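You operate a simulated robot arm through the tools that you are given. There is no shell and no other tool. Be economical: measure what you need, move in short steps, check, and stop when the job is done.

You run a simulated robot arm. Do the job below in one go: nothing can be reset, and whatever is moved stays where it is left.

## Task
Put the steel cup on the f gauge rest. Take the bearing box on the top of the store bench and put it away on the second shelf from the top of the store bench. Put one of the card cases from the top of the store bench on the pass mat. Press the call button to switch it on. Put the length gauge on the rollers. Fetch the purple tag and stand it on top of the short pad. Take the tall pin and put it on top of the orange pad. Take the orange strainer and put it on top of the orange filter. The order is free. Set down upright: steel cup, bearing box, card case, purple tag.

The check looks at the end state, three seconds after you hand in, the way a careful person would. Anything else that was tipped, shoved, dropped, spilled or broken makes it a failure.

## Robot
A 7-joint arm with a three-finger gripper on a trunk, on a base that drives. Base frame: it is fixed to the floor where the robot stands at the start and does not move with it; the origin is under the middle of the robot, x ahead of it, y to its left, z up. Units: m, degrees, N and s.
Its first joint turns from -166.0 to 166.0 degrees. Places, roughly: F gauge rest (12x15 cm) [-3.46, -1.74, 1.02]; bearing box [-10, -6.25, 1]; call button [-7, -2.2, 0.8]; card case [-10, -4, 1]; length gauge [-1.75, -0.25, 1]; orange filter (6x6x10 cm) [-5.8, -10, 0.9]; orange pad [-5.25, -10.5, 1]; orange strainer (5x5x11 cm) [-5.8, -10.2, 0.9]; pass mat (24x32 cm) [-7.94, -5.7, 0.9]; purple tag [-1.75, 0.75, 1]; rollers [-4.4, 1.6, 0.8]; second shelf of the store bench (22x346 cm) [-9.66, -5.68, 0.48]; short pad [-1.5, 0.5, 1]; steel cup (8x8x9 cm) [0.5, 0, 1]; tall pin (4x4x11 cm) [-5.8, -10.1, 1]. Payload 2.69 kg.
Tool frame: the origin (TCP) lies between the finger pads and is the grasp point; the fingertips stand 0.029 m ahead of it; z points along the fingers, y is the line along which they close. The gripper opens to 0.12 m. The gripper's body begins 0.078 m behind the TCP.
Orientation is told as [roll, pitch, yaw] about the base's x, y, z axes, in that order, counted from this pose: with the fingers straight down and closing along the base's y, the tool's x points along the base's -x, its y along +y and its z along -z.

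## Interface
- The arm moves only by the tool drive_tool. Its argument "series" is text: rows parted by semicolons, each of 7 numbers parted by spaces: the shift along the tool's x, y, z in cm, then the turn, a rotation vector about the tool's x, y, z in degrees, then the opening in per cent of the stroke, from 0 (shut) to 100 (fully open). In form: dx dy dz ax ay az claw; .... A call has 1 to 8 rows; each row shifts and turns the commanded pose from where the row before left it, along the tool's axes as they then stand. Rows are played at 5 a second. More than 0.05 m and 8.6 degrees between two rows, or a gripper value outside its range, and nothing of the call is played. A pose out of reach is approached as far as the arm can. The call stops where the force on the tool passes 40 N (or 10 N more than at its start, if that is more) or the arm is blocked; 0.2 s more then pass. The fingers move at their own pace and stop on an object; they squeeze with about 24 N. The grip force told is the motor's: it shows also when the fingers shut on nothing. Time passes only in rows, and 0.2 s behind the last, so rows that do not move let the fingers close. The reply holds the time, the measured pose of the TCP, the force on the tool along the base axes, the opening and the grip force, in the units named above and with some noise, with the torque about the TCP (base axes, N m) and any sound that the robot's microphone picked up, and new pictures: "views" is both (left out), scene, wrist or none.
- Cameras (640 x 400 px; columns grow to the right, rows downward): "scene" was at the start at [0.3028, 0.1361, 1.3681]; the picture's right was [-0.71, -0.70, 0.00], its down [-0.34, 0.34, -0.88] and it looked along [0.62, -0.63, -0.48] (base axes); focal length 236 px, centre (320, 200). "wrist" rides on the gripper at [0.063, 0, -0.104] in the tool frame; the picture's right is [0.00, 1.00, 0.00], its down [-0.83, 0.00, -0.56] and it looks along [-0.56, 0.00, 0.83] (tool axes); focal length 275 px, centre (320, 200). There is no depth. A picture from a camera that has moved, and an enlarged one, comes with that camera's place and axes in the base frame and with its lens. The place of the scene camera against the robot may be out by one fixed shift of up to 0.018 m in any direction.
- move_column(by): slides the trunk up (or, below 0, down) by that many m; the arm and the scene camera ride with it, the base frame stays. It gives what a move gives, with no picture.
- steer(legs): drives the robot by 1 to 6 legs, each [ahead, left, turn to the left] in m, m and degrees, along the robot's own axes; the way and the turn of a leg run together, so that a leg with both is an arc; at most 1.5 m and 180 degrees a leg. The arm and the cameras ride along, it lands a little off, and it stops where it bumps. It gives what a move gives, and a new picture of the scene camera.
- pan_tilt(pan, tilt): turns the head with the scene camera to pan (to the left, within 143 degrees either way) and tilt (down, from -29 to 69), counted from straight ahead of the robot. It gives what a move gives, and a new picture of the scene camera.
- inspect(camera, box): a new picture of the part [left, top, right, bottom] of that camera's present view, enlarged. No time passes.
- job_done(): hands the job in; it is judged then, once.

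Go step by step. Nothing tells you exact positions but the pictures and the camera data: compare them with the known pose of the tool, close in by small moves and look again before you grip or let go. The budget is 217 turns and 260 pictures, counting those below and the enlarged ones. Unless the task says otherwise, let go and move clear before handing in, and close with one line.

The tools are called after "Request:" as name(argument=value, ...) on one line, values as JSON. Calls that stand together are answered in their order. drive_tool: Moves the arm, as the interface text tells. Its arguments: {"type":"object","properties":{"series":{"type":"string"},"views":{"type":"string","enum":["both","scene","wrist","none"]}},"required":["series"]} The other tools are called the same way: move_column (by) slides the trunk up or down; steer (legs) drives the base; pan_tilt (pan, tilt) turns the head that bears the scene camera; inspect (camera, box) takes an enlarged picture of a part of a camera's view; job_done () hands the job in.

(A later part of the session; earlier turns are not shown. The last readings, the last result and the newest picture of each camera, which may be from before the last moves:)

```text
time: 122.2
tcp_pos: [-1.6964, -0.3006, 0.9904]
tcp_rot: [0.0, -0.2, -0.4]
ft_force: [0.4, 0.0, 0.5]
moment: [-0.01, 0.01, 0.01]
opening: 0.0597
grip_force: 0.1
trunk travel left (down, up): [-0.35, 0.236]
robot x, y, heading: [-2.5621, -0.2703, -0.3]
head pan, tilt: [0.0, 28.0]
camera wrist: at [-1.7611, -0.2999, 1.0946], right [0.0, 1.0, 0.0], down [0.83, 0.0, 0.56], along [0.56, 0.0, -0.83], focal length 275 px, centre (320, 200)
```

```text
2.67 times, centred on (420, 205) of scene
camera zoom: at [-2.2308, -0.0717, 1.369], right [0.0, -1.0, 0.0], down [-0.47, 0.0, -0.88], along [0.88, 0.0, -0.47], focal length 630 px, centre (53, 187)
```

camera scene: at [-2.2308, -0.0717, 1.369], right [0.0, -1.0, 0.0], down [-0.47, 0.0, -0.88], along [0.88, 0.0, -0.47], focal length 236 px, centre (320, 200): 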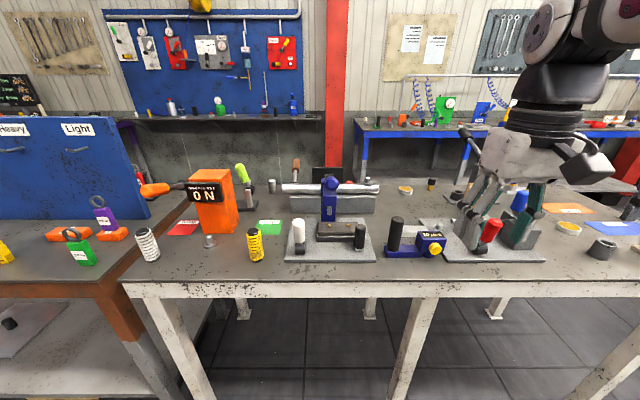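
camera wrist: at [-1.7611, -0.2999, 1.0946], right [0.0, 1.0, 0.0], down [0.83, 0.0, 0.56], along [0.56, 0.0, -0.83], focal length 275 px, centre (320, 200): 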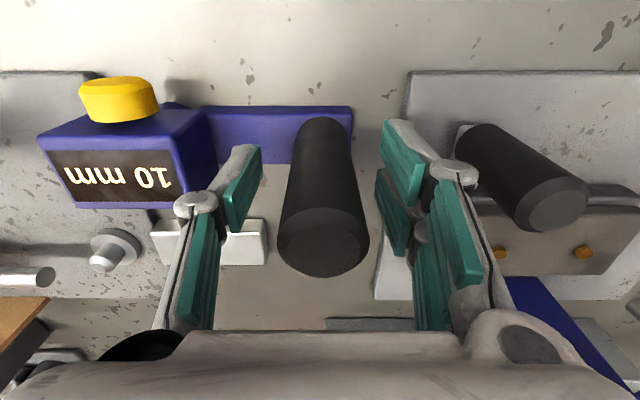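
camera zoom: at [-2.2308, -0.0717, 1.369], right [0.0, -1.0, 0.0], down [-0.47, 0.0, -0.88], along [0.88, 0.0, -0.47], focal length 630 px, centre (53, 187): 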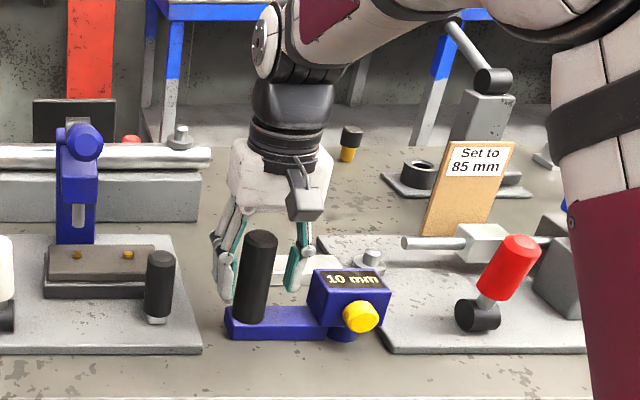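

Centred on the handle. Close and lift a little to check the balance.

Request:
drive_tool(series="0 0 0.5 0 0 0 50; 0 0 0 0 0 0 10; 0 0 0 0 0 0 0; 0 0 0 0 0 0 0; 0 0 0 0 0 0 0; 0 0 -1.5 0 0 0 0; 0 0 -1.5 0 0 0 0; 0 0 0 0 0 0 0", views="wrist")

Request:
inspect(camera="scene", box=[340, 130, 500, 280])

```text
time: 124.0
tcp_pos: [-1.6968, -0.3001, 1.0154]
tcp_rot: [0.0, -0.2, -0.4]
ft_force: [0.3, 0.0, -2.7]
moment: [0.16, 0.0, -0.02]
opening: 0.0335
grip_force: 23.6
trunk travel left (down, up): [-0.35, 0.236]
robot x, y, heading: [-2.5592, -0.2707, -0.4]
head pan, tilt: [0.0, 28.0]
camera wrist: at [-1.7612, -0.3, 1.1184], right [0.0, 1.0, 0.0], down [0.83, 0.0, 0.56], along [0.56, 0.0, -0.83], focal length 275 px, centre (320, 200)
```

wrist: 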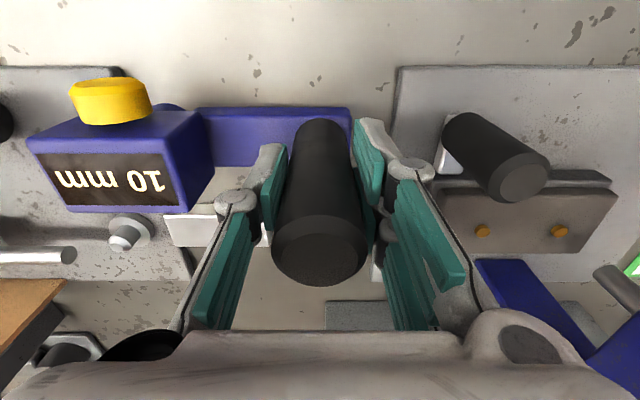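

```text
2.67 times, centred on (420, 205) of scene
camera zoom: at [-2.2306, -0.0717, 1.369], right [0.0, -1.0, 0.0], down [-0.47, 0.0, -0.88], along [0.88, 0.0, -0.47], focal length 630 px, centre (53, 187)
```

zoom: 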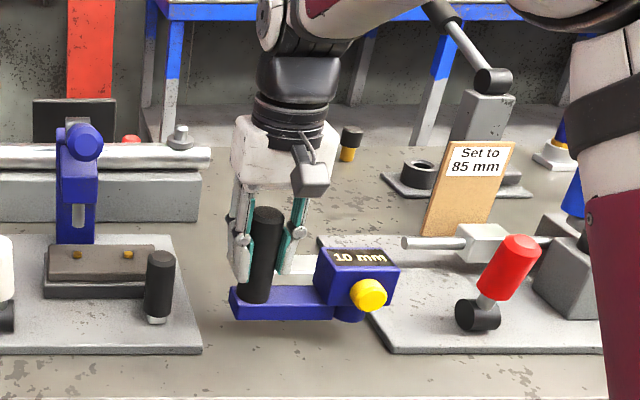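

The gauge hangs level. I lift, retract, and look toward the rollers at about (-4.4, 1.6).

Request:
drive_tool(series="0 0 -4 0 0 0 0; 0 0 -4 0 0 0 0; 0 0 -4 0 0 0 0; 4.9 0 0 0 0 0 0; 4.9 0 0 0 0 0 0; 4.9 0 0 0 0 0 0; 4.9 0 0 0 0 0 0; 4.9 0 0 0 0 0 0", views="none")

Request:
pan_tilt(pan=143, tilt=15)

```text
time: 125.8
tcp_pos: [-1.9413, -0.297, 1.1318]
tcp_rot: [0.0, -0.2, -0.4]
ft_force: [0.7, 0.2, -3.9]
moment: [0.18, 0.08, 0.01]
opening: 0.0333
grip_force: 24.0
trunk travel left (down, up): [-0.35, 0.236]
robot x, y, heading: [-2.5605, -0.2727, -0.2]
head pan, tilt: [0.0, 28.0]
```

```text
time: 128.1
tcp_pos: [-1.9407, -0.2974, 1.1333]
tcp_rot: [0.0, -0.2, -0.3]
ft_force: [0.4, 0.0, -2.7]
moment: [0.17, 0.01, 0.01]
opening: 0.0332
grip_force: 23.7
trunk travel left (down, up): [-0.35, 0.236]
robot x, y, heading: [-2.564, -0.2734, 0.0]
head pan, tilt: [143.0, 15.0]
camera scene: at [-2.3962, -0.0148, 1.3901], right [0.61, 0.8, 0.0], down [0.21, -0.16, -0.97], along [-0.77, 0.58, -0.26], focal length 236 px, centre (320, 200)
```

scene: 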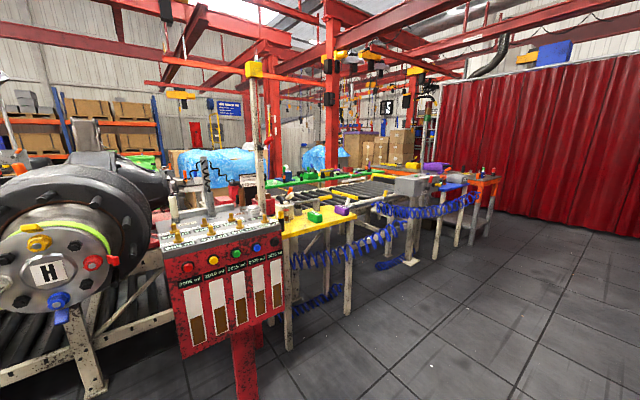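

Request:
inspect(camera="scene", box=[250, 140, 500, 300])

```text
2.50 times, centred on (375, 220) of scene
camera zoom: at [-2.3962, -0.0148, 1.3901], right [0.61, 0.8, 0.0], down [0.21, -0.16, -0.97], along [-0.77, 0.58, -0.26], focal length 591 px, centre (182, 150)
```

zoom: 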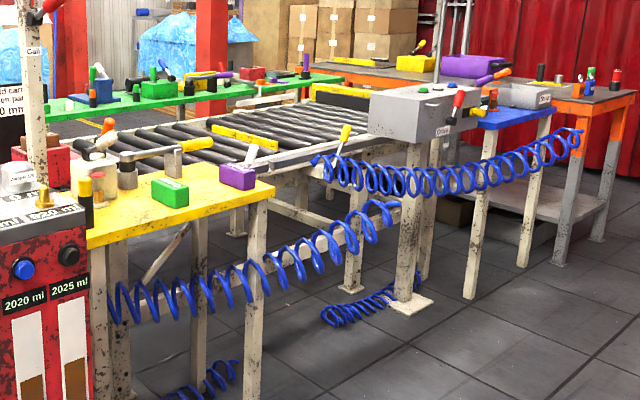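

The roller bed lies west, between the yellow table (ends near y≈1.1) and the grey station. I strafe north, then turn to face west and look.

Request:
steer(legs=[[-0.05, 1.45, 0], [0.0, 0.3, 0], [0, 0, 180]])

Request:
pan_tilt(pan=0, tilt=22)

```text
time: 144.3
tcp_pos: [-3.2028, 1.5262, 1.1333]
tcp_rot: [0.1, -0.2, 178.4]
ft_force: [0.0, -0.4, -2.7]
moment: [-0.17, 0.0, -0.01]
opening: 0.0334
grip_force: 23.9
trunk travel left (down, up): [-0.35, 0.236]
robot x, y, heading: [-2.5826, 1.4819, 178.4]
head pan, tilt: [143.0, 15.0]
camera scene: at [-2.7418, 1.2555, 1.3901], right [-0.62, -0.78, 0.0], down [-0.2, 0.16, -0.97], along [0.76, -0.6, -0.26], focal length 236 px, centre (320, 200)
```

scene: 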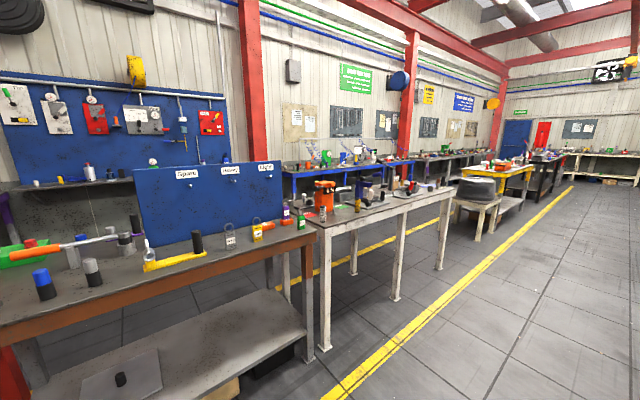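

```text
time: 146.5
tcp_pos: [-3.202, 1.526, 1.1327]
tcp_rot: [0.0, -0.2, 178.3]
ft_force: [0.3, 0.1, -3.0]
moment: [-0.17, 0.0, -0.02]
opening: 0.0333
grip_force: 24.5
trunk travel left (down, up): [-0.35, 0.236]
robot x, y, heading: [-2.5804, 1.4869, 178.5]
head pan, tilt: [0.0, 22.0]
camera scene: at [-2.9077, 1.3161, 1.3787], right [0.03, 1.0, 0.0], down [0.37, -0.01, -0.93], along [-0.93, 0.02, -0.37], focal length 236 px, centre (320, 200)
```

scene: 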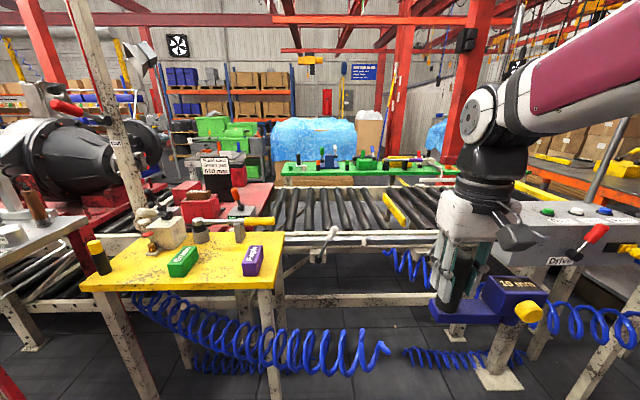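

Request:
inspect(camera="scene", box=[220, 150, 460, 300])

```text
2.67 times, centred on (340, 225) of scene
camera zoom: at [-2.9077, 1.3161, 1.3787], right [0.03, 1.0, 0.0], down [0.37, -0.01, -0.93], along [-0.93, 0.02, -0.37], focal length 630 px, centre (267, 133)
```

zoom: 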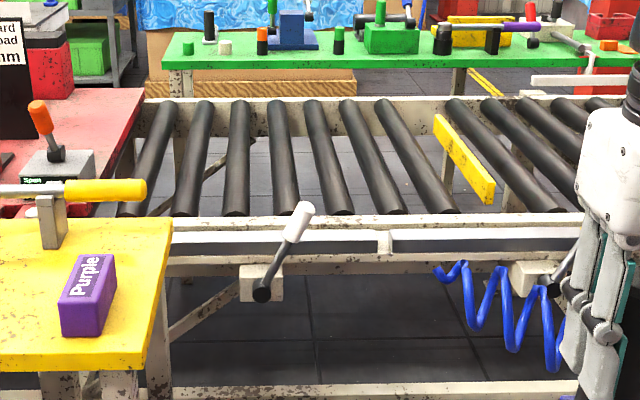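

The rollers run along x (about 8.5 cm pitch), from x≈-3.9 to -4.5. The gauge's bar lies along y, bridging rollers. I drive 0.48 m closer and look from the wrist.

Request:
steer(legs=[[0.48, 0, 1]])

Request:
drive_tool(series="-4.9 0 0 0 0 0 0; -4.9 0 0 0 0 0 0; -4.9 0 0 0 0 0 0; -4.9 0 0 0 0 0 0; -4.9 0 0 0 0 0 0; 0 0 0 0 0 0 0")

```text
time: 149.4
tcp_pos: [-3.6886, 1.5239, 1.132]
tcp_rot: [0.0, -0.2, 179.2]
ft_force: [0.2, -0.6, -2.6]
moment: [-0.15, 0.0, 0.05]
opening: 0.0334
grip_force: 24.0
trunk travel left (down, up): [-0.35, 0.236]
robot x, y, heading: [-3.0685, 1.4937, 179.5]
head pan, tilt: [0.0, 22.0]
camera scene: at [-3.3891, 1.3188, 1.3787], right [0.01, 1.0, 0.0], down [0.37, 0.0, -0.93], along [-0.93, 0.01, -0.37], focal length 236 px, centre (320, 200)
```

scene: 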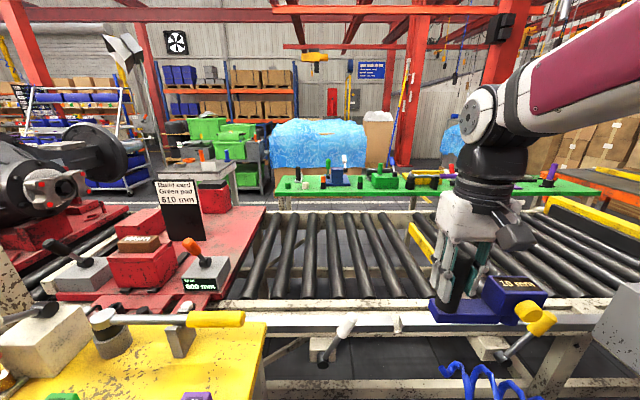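

```text
time: 150.8
tcp_pos: [-3.9351, 1.5257, 1.1334]
tcp_rot: [0.0, -0.2, 179.4]
ft_force: [-0.3, 0.2, -3.3]
moment: [-0.17, -0.02, -0.04]
opening: 0.0331
grip_force: 23.8
trunk travel left (down, up): [-0.35, 0.236]
robot x, y, heading: [-3.0701, 1.4931, 179.5]
head pan, tilt: [0.0, 22.0]
camera scene: at [-3.3891, 1.3188, 1.3787], right [0.01, 1.0, 0.0], down [0.37, 0.0, -0.93], along [-0.93, 0.01, -0.37], focal length 236 px, centre (320, 200)
camera wrist: at [-3.872, 1.5252, 1.2364], right [-0.01, -1.0, 0.0], down [-0.83, 0.01, 0.56], along [-0.56, 0.0, -0.83], focal length 275 px, centre (320, 200)
```

scene: 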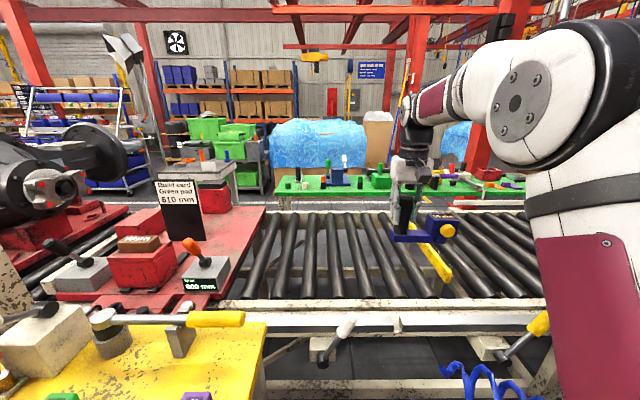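
wrist: 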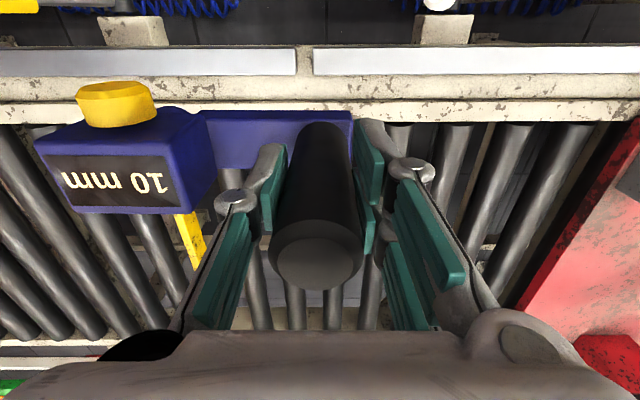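

Rollers lie at y≈1.40, 1.49, 1.58; the gauge's weight centre is ~5.7 cm toward +y of the handle. I place the handle at y≈1.48, x≈-4.0 so two rollers straddle the weight, then lower.

Request:
drive_tool(series="-3.5 2.5 0 0 0 0 0; -3 2 0 0 0 0 0; 0 0 4 0 0 0 0; 0 0 4 0 0 0 0; 0 0 4 0 0 0 0; 0 0 4 0 0 0 0; 0 0 0 0 0 0 0")

Request:
inspect(camera="scene", box=[340, 160, 500, 310])

```text
time: 152.4
tcp_pos: [-3.999, 1.4847, 0.975]
tcp_rot: [0.0, -0.2, 179.3]
ft_force: [1.0, -1.1, -3.4]
moment: [-0.2, -0.02, -0.03]
opening: 0.0334
grip_force: 24.0
trunk travel left (down, up): [-0.35, 0.236]
robot x, y, heading: [-3.0682, 1.4966, 179.6]
head pan, tilt: [0.0, 22.0]
camera scene: at [-3.3892, 1.3188, 1.3787], right [0.01, 1.0, 0.0], down [0.37, 0.0, -0.93], along [-0.93, 0.01, -0.37], focal length 236 px, centre (320, 200)
camera wrist: at [-3.9362, 1.4843, 1.0779], right [-0.01, -1.0, 0.0], down [-0.83, 0.01, 0.56], along [-0.56, 0.0, -0.83], focal length 275 px, centre (320, 200)
```

scene: 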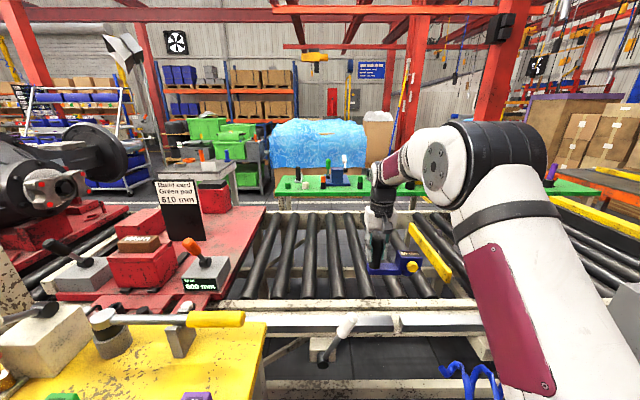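
wrist: 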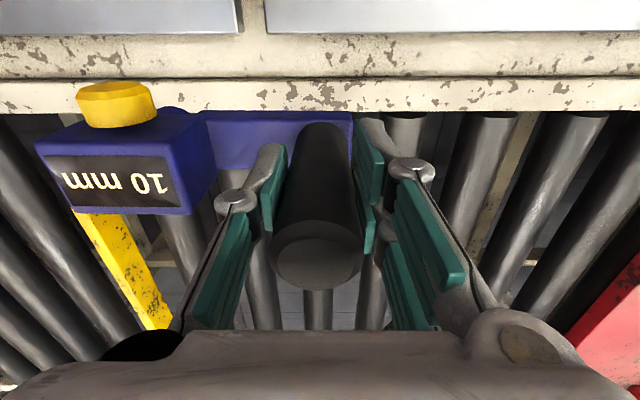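

```text
2.67 times, centred on (420, 235) of scene
camera zoom: at [-3.3892, 1.3188, 1.3787], right [0.01, 1.0, 0.0], down [0.37, 0.0, -0.93], along [-0.93, 0.01, -0.37], focal length 630 px, centre (53, 107)
```

zoom: 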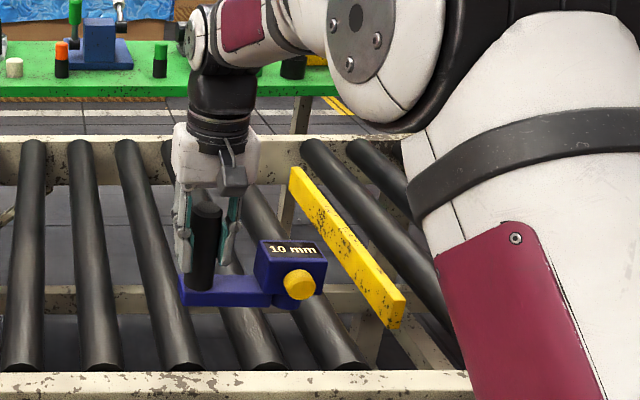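

Clear of the yellow bar, with rollers at 1.487 and 1.574 under the gauge. I lower further and then step to contact.

Request:
drive_tool(series="0 0 3 0 0 0 0; 0 0 2 0 0 0 0; 0 0 0.5 0 0 0 0; 0 0 0.4 0 0 0 0; 0 0 0 0 0 0 0", views="none")

Request:
inspect(camera="scene", box=[340, 160, 500, 310])

```text
time: 153.6
tcp_pos: [-3.9988, 1.4832, 0.9142]
tcp_rot: [0.0, -0.3, 179.2]
ft_force: [0.3, -0.4, -3.1]
moment: [-0.16, 0.02, 0.01]
opening: 0.0335
grip_force: 24.1
trunk travel left (down, up): [-0.35, 0.236]
robot x, y, heading: [-3.0675, 1.4933, 179.5]
head pan, tilt: [0.0, 22.0]
```

```text
2.67 times, centred on (420, 235) of scene
camera zoom: at [-3.3892, 1.3188, 1.3786], right [0.01, 1.0, 0.0], down [0.37, 0.0, -0.93], along [-0.93, 0.01, -0.37], focal length 630 px, centre (53, 107)
```

zoom: 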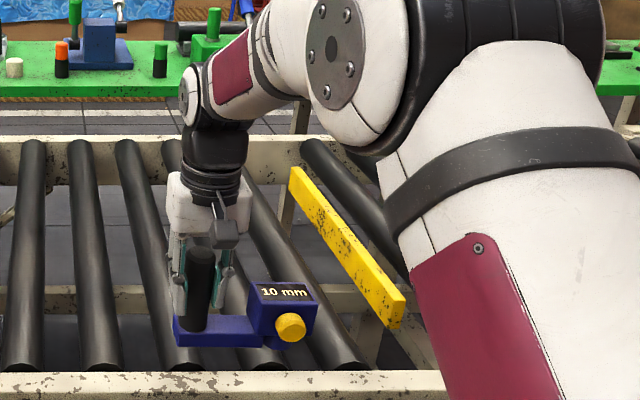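

Request:
drive_tool(series="0 0 0.3 0 0 0 0; 0 0 0.3 0 0 0 0; 0 0 0.3 0 0 0 0; 0 0 0.2 0 0 0 0; 0 0 0 0 0 0 0", views="none")

```text
time: 154.8
tcp_pos: [-4.0002, 1.4813, 0.9037]
tcp_rot: [0.0, -0.2, 179.2]
ft_force: [0.1, 0.9, -3.1]
moment: [-0.12, -0.02, -0.01]
opening: 0.0331
grip_force: 24.6
trunk travel left (down, up): [-0.35, 0.236]
robot x, y, heading: [-3.0705, 1.4976, 179.3]
head pan, tilt: [0.0, 22.0]
```

Request:
drive_tool(series="0 0 0.3 0 0 0 0; 0 0 0.3 0 0 0 0; 0 0 0.2 0 0 0 0; 0 0 0.2 0 0 0 0; 0 0 0 0 0 0 0", views="none")

Request:
inspect(camera="scene", box=[340, 220, 460, 310])

```text
time: 156.0
tcp_pos: [-4.0014, 1.4811, 0.8935]
tcp_rot: [0.0, -0.3, 179.3]
ft_force: [0.1, -0.5, -3.6]
moment: [-0.15, 0.01, 0.03]
opening: 0.0334
grip_force: 24.5
trunk travel left (down, up): [-0.35, 0.236]
robot x, y, heading: [-3.0651, 1.4919, 179.6]
head pan, tilt: [0.0, 22.0]
```

```text
4.44 times, centred on (400, 265) of scene
camera zoom: at [-3.3892, 1.3188, 1.3786], right [0.01, 1.0, 0.0], down [0.37, 0.0, -0.93], along [-0.93, 0.01, -0.37], focal length 1051 px, centre (-36, -89)
```

zoom: 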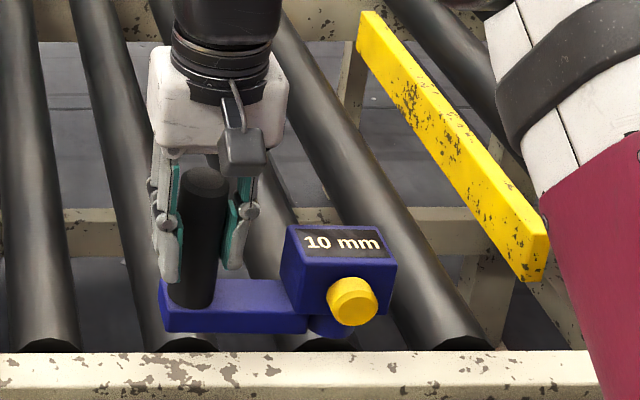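

Request:
drive_tool(series="0 0 0.3 0 0 0 0; 0 0 0.3 0 0 0 0; 0 0 0.2 0 0 0 0; 0 0 0.2 0 0 0 0; 0 0 0 0 0 0 0", views="none")

Request:
inspect(camera="wrist", box=[0, 0, 640, 400])

```text
time: 157.2
tcp_pos: [-3.9988, 1.4823, 0.8845]
tcp_rot: [0.0, -0.2, 179.3]
ft_force: [1.7, 0.5, -2.9]
moment: [-0.16, 0.0, -0.02]
opening: 0.0332
grip_force: 23.8
trunk travel left (down, up): [-0.35, 0.236]
robot x, y, heading: [-3.0698, 1.4905, 179.6]
head pan, tilt: [0.0, 22.0]
```

```text
1.00 times, centred on (320, 200) of wrist (not enlarged: the box is as wide or as high as the picture)
camera zoom: at [-3.9365, 1.4811, 0.9875], right [-0.01, -1.0, 0.0], down [-0.83, 0.01, 0.56], along [-0.56, 0.0, -0.83], focal length 275 px, centre (320, 200)
```

zoom: 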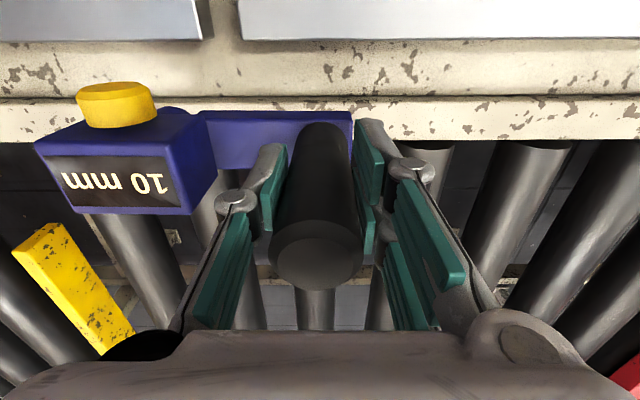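

The bar's near edge would still overlap the frame rail, so I raise slightly, drive 0.1 m forward, and check again.

Request:
drive_tool(series="0 0 -3 0 0 0 0; 0 0 0 0 0 0 0", views="none")

Request:
steer(legs=[[0.1, 0, 0]])

Request:
inspect(camera="wrist", box=[0, 0, 640, 400])

```text
time: 157.8
tcp_pos: [-3.999, 1.4816, 0.9147]
tcp_rot: [0.0, -0.2, 179.3]
ft_force: [0.3, 0.1, -2.3]
moment: [-0.15, -0.01, 0.0]
opening: 0.0333
grip_force: 24.2
trunk travel left (down, up): [-0.35, 0.236]
robot x, y, heading: [-3.0677, 1.4948, 179.6]
head pan, tilt: [0.0, 22.0]
```

```text
time: 159.0
tcp_pos: [-4.102, 1.4821, 0.9137]
tcp_rot: [0.1, -0.2, 179.2]
ft_force: [1.1, 0.4, -2.0]
moment: [-0.18, -0.01, -0.01]
opening: 0.0332
grip_force: 23.3
trunk travel left (down, up): [-0.35, 0.236]
robot x, y, heading: [-3.1689, 1.4943, 179.4]
head pan, tilt: [0.0, 22.0]
camera scene: at [-3.4918, 1.3203, 1.3787], right [0.01, 1.0, 0.0], down [0.37, 0.0, -0.93], along [-0.93, 0.01, -0.37], focal length 236 px, centre (320, 200)
```

scene: 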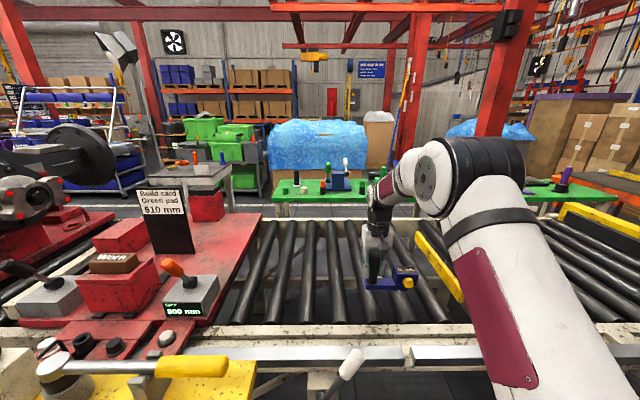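

```text
1.00 times, centred on (320, 200) of wrist (not enlarged: the box is as wide or as high as the picture)
camera zoom: at [-4.0382, 1.4824, 1.0177], right [-0.01, -1.0, 0.0], down [-0.83, 0.01, 0.56], along [-0.56, 0.0, -0.83], focal length 275 px, centre (320, 200)
```

zoom: 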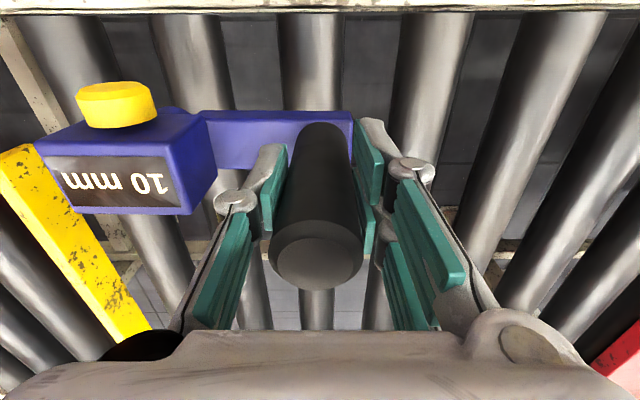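

Now the gauge is fully over rollers (one under the handle, one under the middle). I lower to contact.

Request:
drive_tool(series="0 0 2.5 0 0 0 0; 0 0 0.5 0 0 0 0; 0 0 0.3 0 0 0 0; 0 0 0.3 0 0 0 0; 0 0 0.2 0 0 0 0; 0 0 0 0 0 0 0", views="none")

```text
time: 160.4
tcp_pos: [-4.1022, 1.4829, 0.8753]
tcp_rot: [0.0, -0.2, 179.2]
ft_force: [-0.7, 0.6, -3.6]
moment: [-0.2, -0.02, -0.04]
opening: 0.0333
grip_force: 24.1
trunk travel left (down, up): [-0.35, 0.236]
robot x, y, heading: [-3.17, 1.4976, 179.3]
head pan, tilt: [0.0, 22.0]
```

Request:
drive_tool(series="0 0 0.3 0 0 0 0; 0 0 0.3 0 0 0 0; 0 0 0.2 0 0 0 0; 0 0 0.2 0 0 0 0; 0 0 0 0 0 0 0", views="wrist")

Request:
inspect(camera="scene", box=[340, 220, 460, 310])

```text
time: 161.6
tcp_pos: [-4.1011, 1.4841, 0.8665]
tcp_rot: [-0.1, -0.1, 179.1]
ft_force: [0.4, 0.1, -3.4]
moment: [-0.19, -0.03, -0.01]
opening: 0.0331
grip_force: 24.2
trunk travel left (down, up): [-0.35, 0.236]
robot x, y, heading: [-3.1733, 1.4977, 179.2]
head pan, tilt: [0.0, 22.0]
camera wrist: at [-4.038, 1.4823, 0.969], right [-0.01, -1.0, 0.0], down [-0.83, 0.01, 0.56], along [-0.56, 0.0, -0.83], focal length 275 px, centre (320, 200)
```

wrist: 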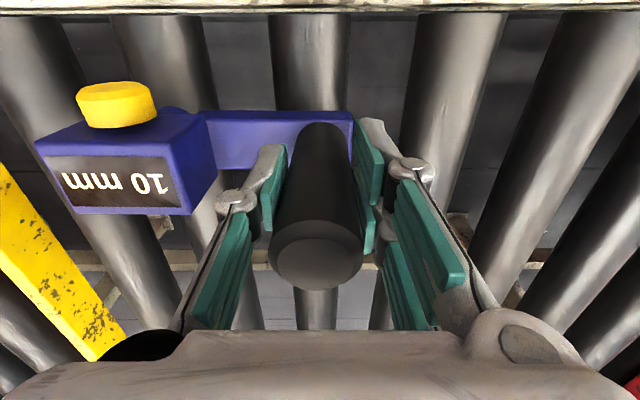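

```text
4.44 times, centred on (400, 265) of scene
camera zoom: at [-3.4918, 1.3203, 1.3786], right [0.01, 1.0, 0.0], down [0.37, 0.0, -0.93], along [-0.93, 0.01, -0.37], focal length 1051 px, centre (-36, -89)
```

zoom: 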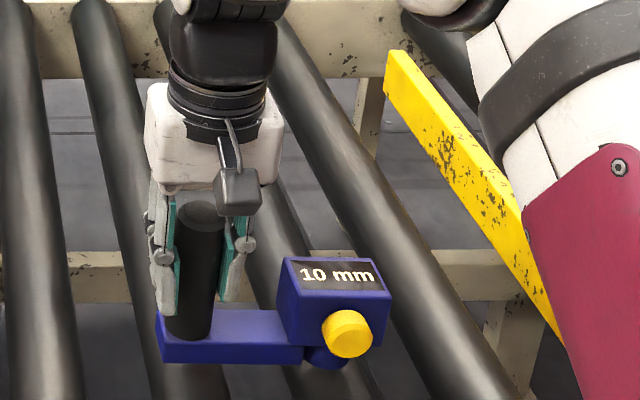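

Request:
drive_tool(series="0 0 0.3 0 0 0 0; 0 0 0.3 0 0 0 0; 0 0 0.2 0 0 0 0; 0 0 0.2 0 0 0 0; 0 0 0 0 0 0 0", views="none")

```text
time: 162.8
tcp_pos: [-4.1022, 1.4832, 0.8556]
tcp_rot: [0.0, -0.1, 179.2]
ft_force: [0.5, 0.2, -2.5]
moment: [-0.19, 0.0, 0.01]
opening: 0.0335
grip_force: 23.3
trunk travel left (down, up): [-0.35, 0.236]
robot x, y, heading: [-3.1693, 1.4966, 179.5]
head pan, tilt: [0.0, 22.0]
```

Request:
drive_tool(series="0 0 0.3 0 0 0 0; 0 0 0.3 0 0 0 0; 0 0 0.2 0 0 0 0; 0 0 0.2 0 0 0 0; 0 0 0 0 0 0 0", views="none")

Request:
inspect(camera="scene", box=[340, 220, 460, 310])

Request:
inspect(camera="wrist", box=[0, 0, 640, 400])

```text
time: 164.0
tcp_pos: [-4.1017, 1.4829, 0.8464]
tcp_rot: [0.0, -0.4, 179.3]
ft_force: [0.0, -2.5, 4.2]
moment: [0.41, -0.02, 0.09]
opening: 0.0334
grip_force: 24.5
trunk travel left (down, up): [-0.35, 0.236]
robot x, y, heading: [-3.1694, 1.4954, 179.3]
head pan, tilt: [0.0, 22.0]
```

```text
4.44 times, centred on (400, 265) of scene
camera zoom: at [-3.4916, 1.3201, 1.3787], right [0.01, 1.0, 0.0], down [0.37, 0.0, -0.93], along [-0.93, 0.01, -0.37], focal length 1051 px, centre (-36, -89)
```

zoom: 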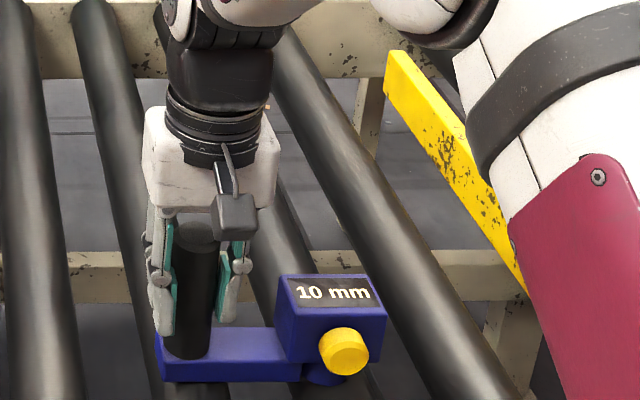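

```text
1.00 times, centred on (320, 200) of wrist (not enlarged: the box is as wide or as high as the picture)
camera zoom: at [-4.0383, 1.482, 0.9499], right [-0.01, -1.0, 0.0], down [-0.83, 0.01, 0.56], along [-0.56, 0.0, -0.83], focal length 275 px, centre (320, 200)
```

zoom: 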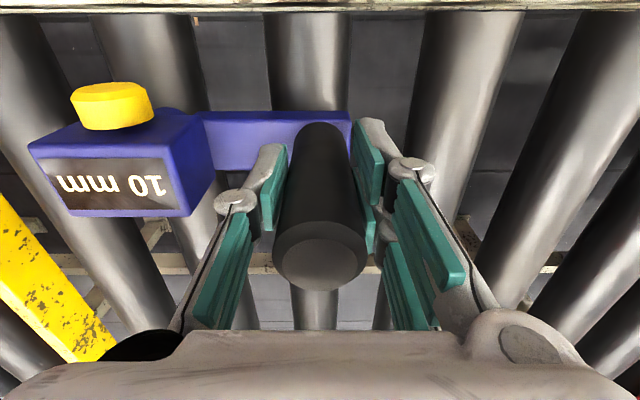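

Contact began at the box-side roller; I press slightly further for the handle-side roller.

Request:
drive_tool(series="0 0 0.1 0 0 0 0; 0 0 0.1 0 0 0 0; 0 0 0 0 0 0 0", views="none")

```text
time: 164.8
tcp_pos: [-4.1028, 1.4833, 0.8466]
tcp_rot: [0.0, -0.4, 179.2]
ft_force: [-0.7, -1.9, 15.7]
moment: [-0.04, -0.08, -0.03]
opening: 0.0334
grip_force: 24.4
trunk travel left (down, up): [-0.35, 0.236]
robot x, y, heading: [-3.1701, 1.4951, 179.6]
head pan, tilt: [0.0, 22.0]
```

Both rollers now carry it. I open gently and rise.

Request:
drive_tool(series="0 0 -0.1 0 0 0 28; 0 0 0 0 0 0 34; 0 0 0 0 0 0 45; 0 0 0 0 0 0 50; 0 0 -3 0 0 0 50; 0 0 -4 0 0 0 50; 0 0 -4 0 0 0 50; 0 0 -4 0 0 0 50", views="wrist")

Request:
drive_tool(series="0 0 -4 0 0 0 50; 0 0 -4 0 0 0 50; 0 0 -4 0 0 0 50; 4.9 0 0 0 0 0 50; 4.9 0 0 0 0 0 50; 4.9 0 0 0 0 0 50; 4.9 0 0 0 0 0 50; 4.9 0 0 0 0 0 50", views="scene")

Request:
inspect(camera="scene", box=[340, 220, 460, 310])

```text
time: 166.6
tcp_pos: [-4.1007, 1.4837, 0.9952]
tcp_rot: [-0.1, -0.2, 179.2]
ft_force: [0.0, 0.3, 0.5]
moment: [0.0, -0.02, 0.01]
opening: 0.0602
grip_force: 0.0
trunk travel left (down, up): [-0.35, 0.236]
robot x, y, heading: [-3.1688, 1.4943, 179.5]
head pan, tilt: [0.0, 22.0]
camera wrist: at [-4.0379, 1.4828, 1.0982], right [-0.01, -1.0, 0.0], down [-0.83, 0.01, 0.56], along [-0.56, 0.0, -0.83], focal length 275 px, centre (320, 200)
```

wrist: 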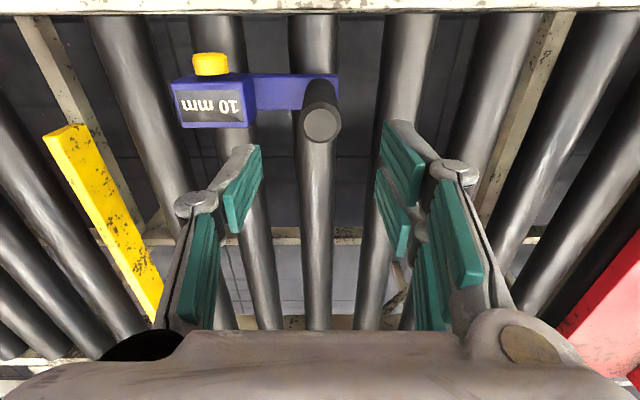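

```text
time: 168.4
tcp_pos: [-3.8539, 1.4797, 1.1121]
tcp_rot: [0.0, -0.2, 179.2]
ft_force: [-0.9, 0.2, -0.8]
moment: [-0.02, -0.06, -0.03]
opening: 0.0601
grip_force: 0.1
trunk travel left (down, up): [-0.35, 0.236]
robot x, y, heading: [-3.1711, 1.4955, 179.4]
head pan, tilt: [0.0, 22.0]
camera scene: at [-3.4923, 1.3203, 1.3785], right [0.01, 1.0, 0.0], down [0.38, 0.0, -0.93], along [-0.93, 0.01, -0.38], focal length 236 px, centre (320, 200)
```

scene: 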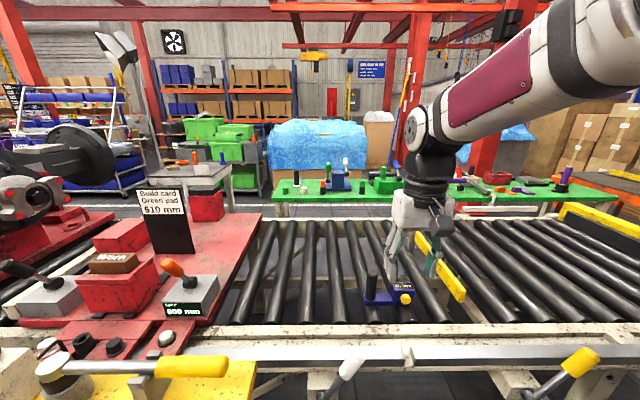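

```text
4.44 times, centred on (400, 265) of scene
camera zoom: at [-3.4923, 1.3203, 1.3785], right [0.01, 1.0, 0.0], down [0.38, 0.0, -0.93], along [-0.93, 0.01, -0.38], focal length 1051 px, centre (-36, -89)
```

zoom: 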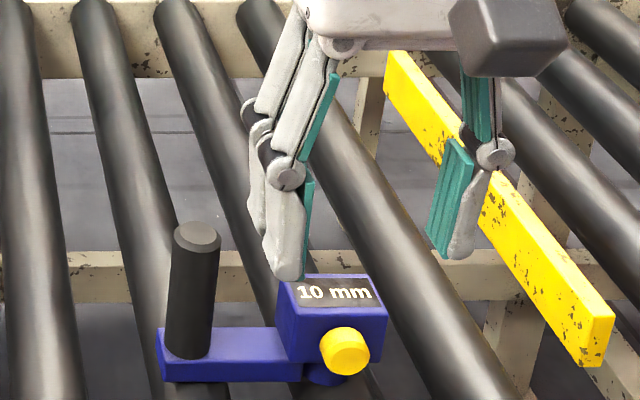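

The gauge rests level on the rollers. Next I leave south along the aisle (x≈-2.57) to get around the engine line.

Request:
steer(legs=[[-0.6, 0, 0], [0, 0, 90], [1.4, 0, 0], [1.4, 0, 0]])

Request:
pan_tilt(pan=-25, tilt=8)

```text
time: 188.6
tcp_pos: [-2.524, -1.9539, 1.1126]
tcp_rot: [-0.1, -0.2, -90.5]
ft_force: [0.7, -0.4, -1.3]
moment: [-0.03, 0.0, -0.02]
opening: 0.0599
grip_force: 0.1
trunk travel left (down, up): [-0.35, 0.236]
robot x, y, heading: [-2.5461, -1.2653, -90.4]
head pan, tilt: [0.0, 22.0]
camera scene: at [-2.3498, -1.5846, 1.3787], right [-1.0, 0.0, 0.0], down [0.0, 0.37, -0.93], along [0.0, -0.93, -0.37], focal length 236 px, centre (320, 200)
```

scene: 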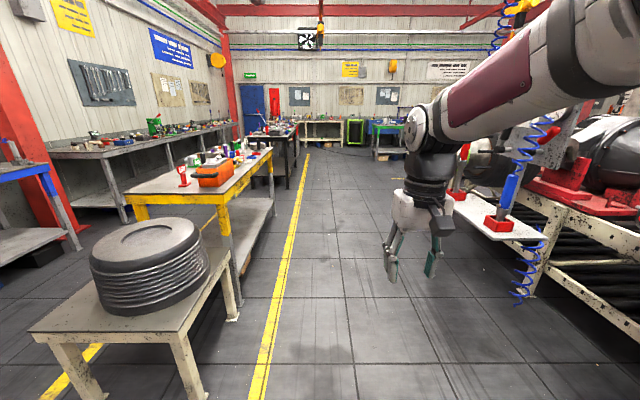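

```text
time: 189.5
tcp_pos: [-2.524, -1.9542, 1.1132]
tcp_rot: [0.0, -0.3, -90.4]
ft_force: [-0.3, 1.0, -0.3]
moment: [-0.01, 0.0, 0.01]
opening: 0.0599
grip_force: 0.1
trunk travel left (down, up): [-0.35, 0.236]
robot x, y, heading: [-2.5442, -1.269, -90.4]
head pan, tilt: [-25.0, 8.0]
camera scene: at [-2.3888, -1.5756, 1.4014], right [-0.9, 0.43, 0.0], down [0.06, 0.13, -0.99], along [-0.42, -0.9, -0.14], focal length 236 px, centre (320, 200)
```

scene: 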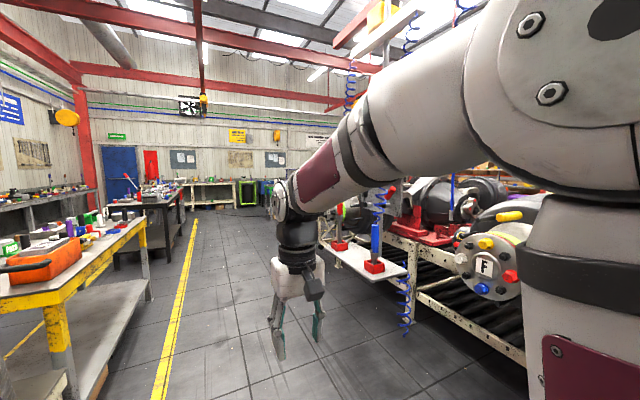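

The aisle is clear; I continue south to about y -5.4 and look west.

Request:
steer(legs=[[1.4, 0.1, 0], [1.4, 0, 0], [1.35, 0, 0]])

Request:
pan_tilt(pan=-75, tilt=6)

Request:
pan_tilt(pan=-20, tilt=8)

```text
time: 209.7
tcp_pos: [-2.6037, -6.1638, 1.1124]
tcp_rot: [0.0, -0.3, -93.7]
ft_force: [0.0, -0.5, -0.5]
moment: [-0.01, 0.03, 0.0]
opening: 0.0599
grip_force: 0.0
trunk travel left (down, up): [-0.35, 0.236]
robot x, y, heading: [-2.5813, -5.4769, -93.7]
head pan, tilt: [-25.0, 8.0]
camera scene: at [-2.4461, -5.794, 1.4014], right [-0.88, 0.48, 0.0], down [0.07, 0.12, -0.99], along [-0.47, -0.87, -0.14], focal length 236 px, centre (320, 200)
```

scene: 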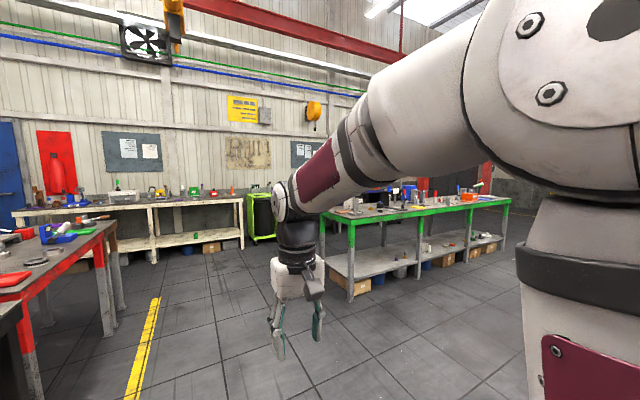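

```text
time: 210.9
tcp_pos: [-2.603, -6.1637, 1.1126]
tcp_rot: [-0.1, -0.1, -93.8]
ft_force: [0.0, 0.2, -0.4]
moment: [0.03, -0.03, -0.02]
opening: 0.0602
grip_force: 0.0
trunk travel left (down, up): [-0.35, 0.236]
robot x, y, heading: [-2.5803, -5.4809, -93.8]
head pan, tilt: [-75.0, 6.0]
camera scene: at [-2.492, -5.7309, 1.4047], right [-0.2, 0.98, 0.0], down [0.1, 0.02, -0.99], along [-0.97, -0.2, -0.1], focal length 236 px, centre (320, 200)
```

scene: 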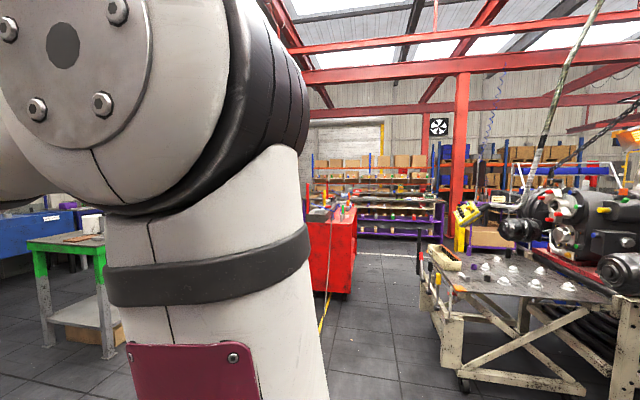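

```text
time: 212.1
tcp_pos: [-2.6032, -6.1627, 1.1119]
tcp_rot: [-0.1, -0.2, -93.8]
ft_force: [0.0, 0.0, 0.9]
moment: [-0.02, -0.03, -0.03]
opening: 0.0601
grip_force: 0.0
trunk travel left (down, up): [-0.35, 0.236]
robot x, y, heading: [-2.5824, -5.4763, -93.8]
head pan, tilt: [-20.0, 8.0]
camera scene: at [-2.4389, -5.7975, 1.4014], right [-0.92, 0.4, 0.0], down [0.06, 0.13, -0.99], along [-0.4, -0.91, -0.14], focal length 236 px, centre (320, 200)
```

scene: 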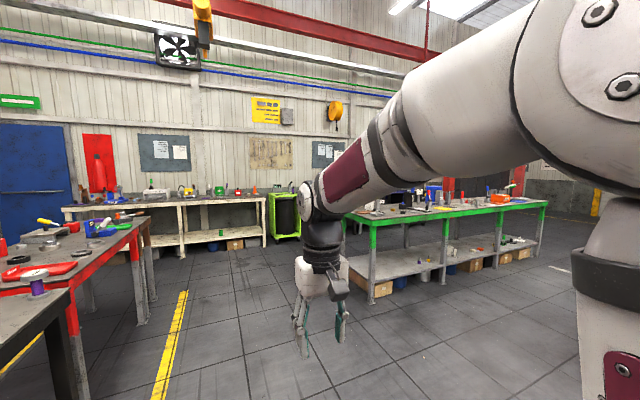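

I need to see the bench near (-5.8, -10), behind the green table. I drive further south and look southwest.

Request:
steer(legs=[[1.4, 0, 0], [0.8, 0, 3.7]])

Request:
pan_tilt(pan=-55, tilt=12)

Request:
pan_tilt(pan=10, tilt=12)

```text
time: 223.0
tcp_pos: [-2.6549, -8.3548, 1.1132]
tcp_rot: [0.0, -0.1, -89.7]
ft_force: [0.1, 0.0, -0.2]
moment: [0.0, 0.01, -0.02]
opening: 0.0601
grip_force: 0.1
trunk travel left (down, up): [-0.35, 0.236]
robot x, y, heading: [-2.6835, -7.6709, -89.4]
head pan, tilt: [-20.0, 8.0]
camera scene: at [-2.5163, -7.9784, 1.4015], right [-0.94, 0.33, 0.0], down [0.05, 0.13, -0.99], along [-0.33, -0.93, -0.14], focal length 236 px, centre (320, 200)
```

scene: 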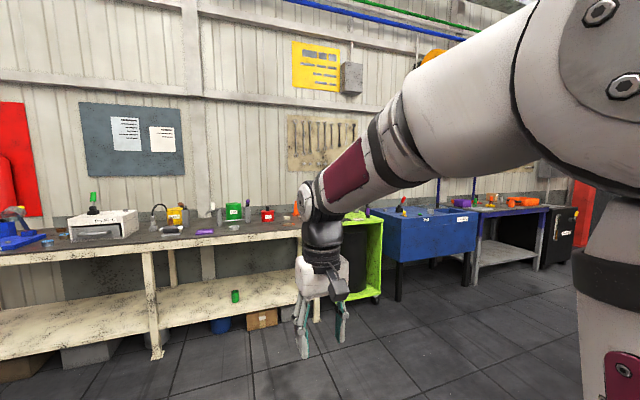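

```text
time: 224.0
tcp_pos: [-2.6547, -8.356, 1.1119]
tcp_rot: [0.0, -0.2, -89.7]
ft_force: [0.4, -0.3, 0.2]
moment: [0.0, 0.02, 0.0]
opening: 0.0598
grip_force: 0.0
trunk travel left (down, up): [-0.35, 0.236]
robot x, y, heading: [-2.6811, -7.6702, -89.6]
head pan, tilt: [-55.0, 12.0]
camera scene: at [-2.5612, -7.9453, 1.395], right [-0.58, 0.81, 0.0], down [0.17, 0.12, -0.98], along [-0.8, -0.57, -0.21], focal length 236 px, centre (320, 200)
```

scene: 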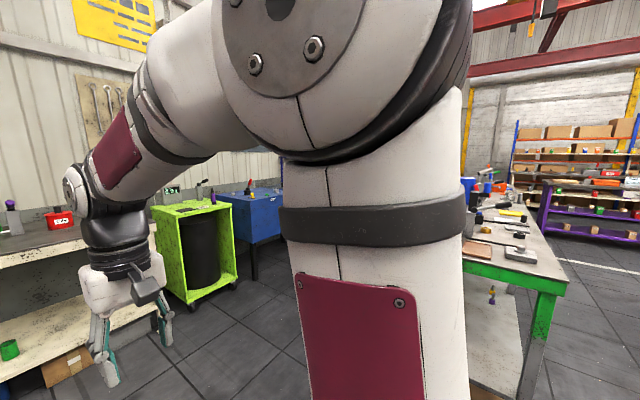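

```text
time: 225.4
tcp_pos: [-2.6552, -8.3544, 1.1118]
tcp_rot: [0.0, -0.2, -89.6]
ft_force: [-0.4, 0.6, 0.3]
moment: [0.02, 0.01, 0.01]
opening: 0.0599
grip_force: 0.1
trunk travel left (down, up): [-0.35, 0.236]
robot x, y, heading: [-2.6828, -7.6688, -89.5]
head pan, tilt: [10.0, 12.0]
camera scene: at [-2.4684, -7.9829, 1.395], right [-0.98, -0.18, 0.0], down [-0.04, 0.2, -0.98], along [0.18, -0.96, -0.21], focal length 236 px, centre (320, 200)
```

scene: 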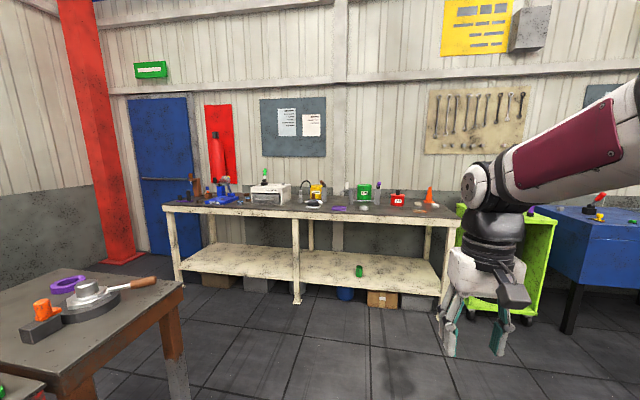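

The target bench (orange items) stands by the wall west of the blue machine; a corridor runs along y≈-9. I tuck the arm in higher, face west, strafe into the corridor and drive along it.

Request:
drive_tool(series="4.5 0 -2 0 0 0 50; 4.5 0 -2 0 0 0 50; 3 0 -4 0 0 0 50; 0 0 -4 0 0 0 50; 0 0 0 0 0 0 50", views="none")

Request:
steer(legs=[[0, 0, -90], [0, 1.35, 0], [0.8, 0, 0]])

Request:
pan_tilt(pan=20, tilt=12)

```text
time: 226.6
tcp_pos: [-2.6567, -8.2327, 1.2332]
tcp_rot: [0.0, -0.2, -89.7]
ft_force: [0.0, -0.7, -0.4]
moment: [-0.01, -0.04, 0.0]
opening: 0.0599
grip_force: 0.1
trunk travel left (down, up): [-0.35, 0.236]
robot x, y, heading: [-2.6822, -7.6725, -89.3]
head pan, tilt: [10.0, 12.0]
```

```text
time: 241.1
tcp_pos: [-4.0222, -9.0656, 1.233]
tcp_rot: [0.0, -0.2, 179.9]
ft_force: [0.3, -0.1, 0.1]
moment: [0.01, 0.03, 0.02]
opening: 0.0598
grip_force: 0.1
trunk travel left (down, up): [-0.35, 0.236]
robot x, y, heading: [-3.4587, -9.044, -179.9]
head pan, tilt: [10.0, 12.0]
camera scene: at [-3.7792, -9.2393, 1.395], right [-0.17, 0.98, 0.0], down [0.2, 0.04, -0.98], along [-0.96, -0.17, -0.21], focal length 236 px, centre (320, 200)
```

scene: 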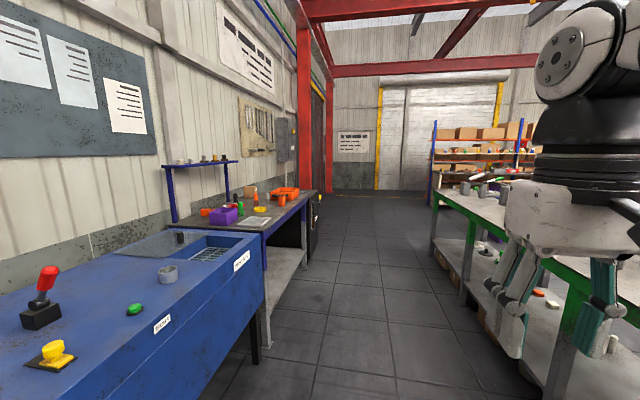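

```text
time: 241.8
tcp_pos: [-4.0226, -9.0675, 1.2339]
tcp_rot: [0.0, -0.2, 179.8]
ft_force: [0.4, -0.5, 0.2]
moment: [0.0, 0.0, -0.01]
opening: 0.06
grip_force: 0.1
trunk travel left (down, up): [-0.35, 0.236]
robot x, y, heading: [-3.4612, -9.0424, -179.9]
head pan, tilt: [20.0, 12.0]
camera scene: at [-3.775, -9.2549, 1.395], right [-0.34, 0.94, 0.0], down [0.2, 0.07, -0.98], along [-0.92, -0.34, -0.21], focal length 236 px, centre (320, 200)
```

scene: 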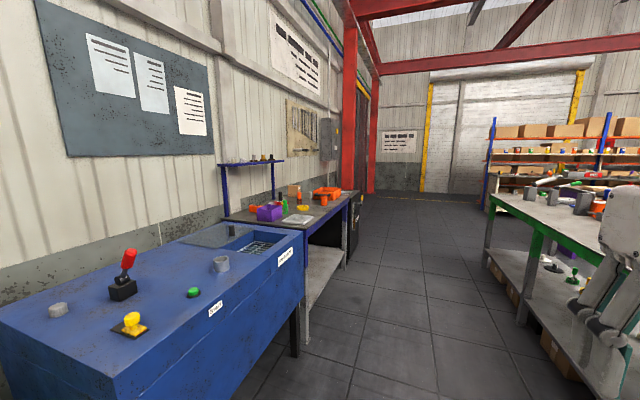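

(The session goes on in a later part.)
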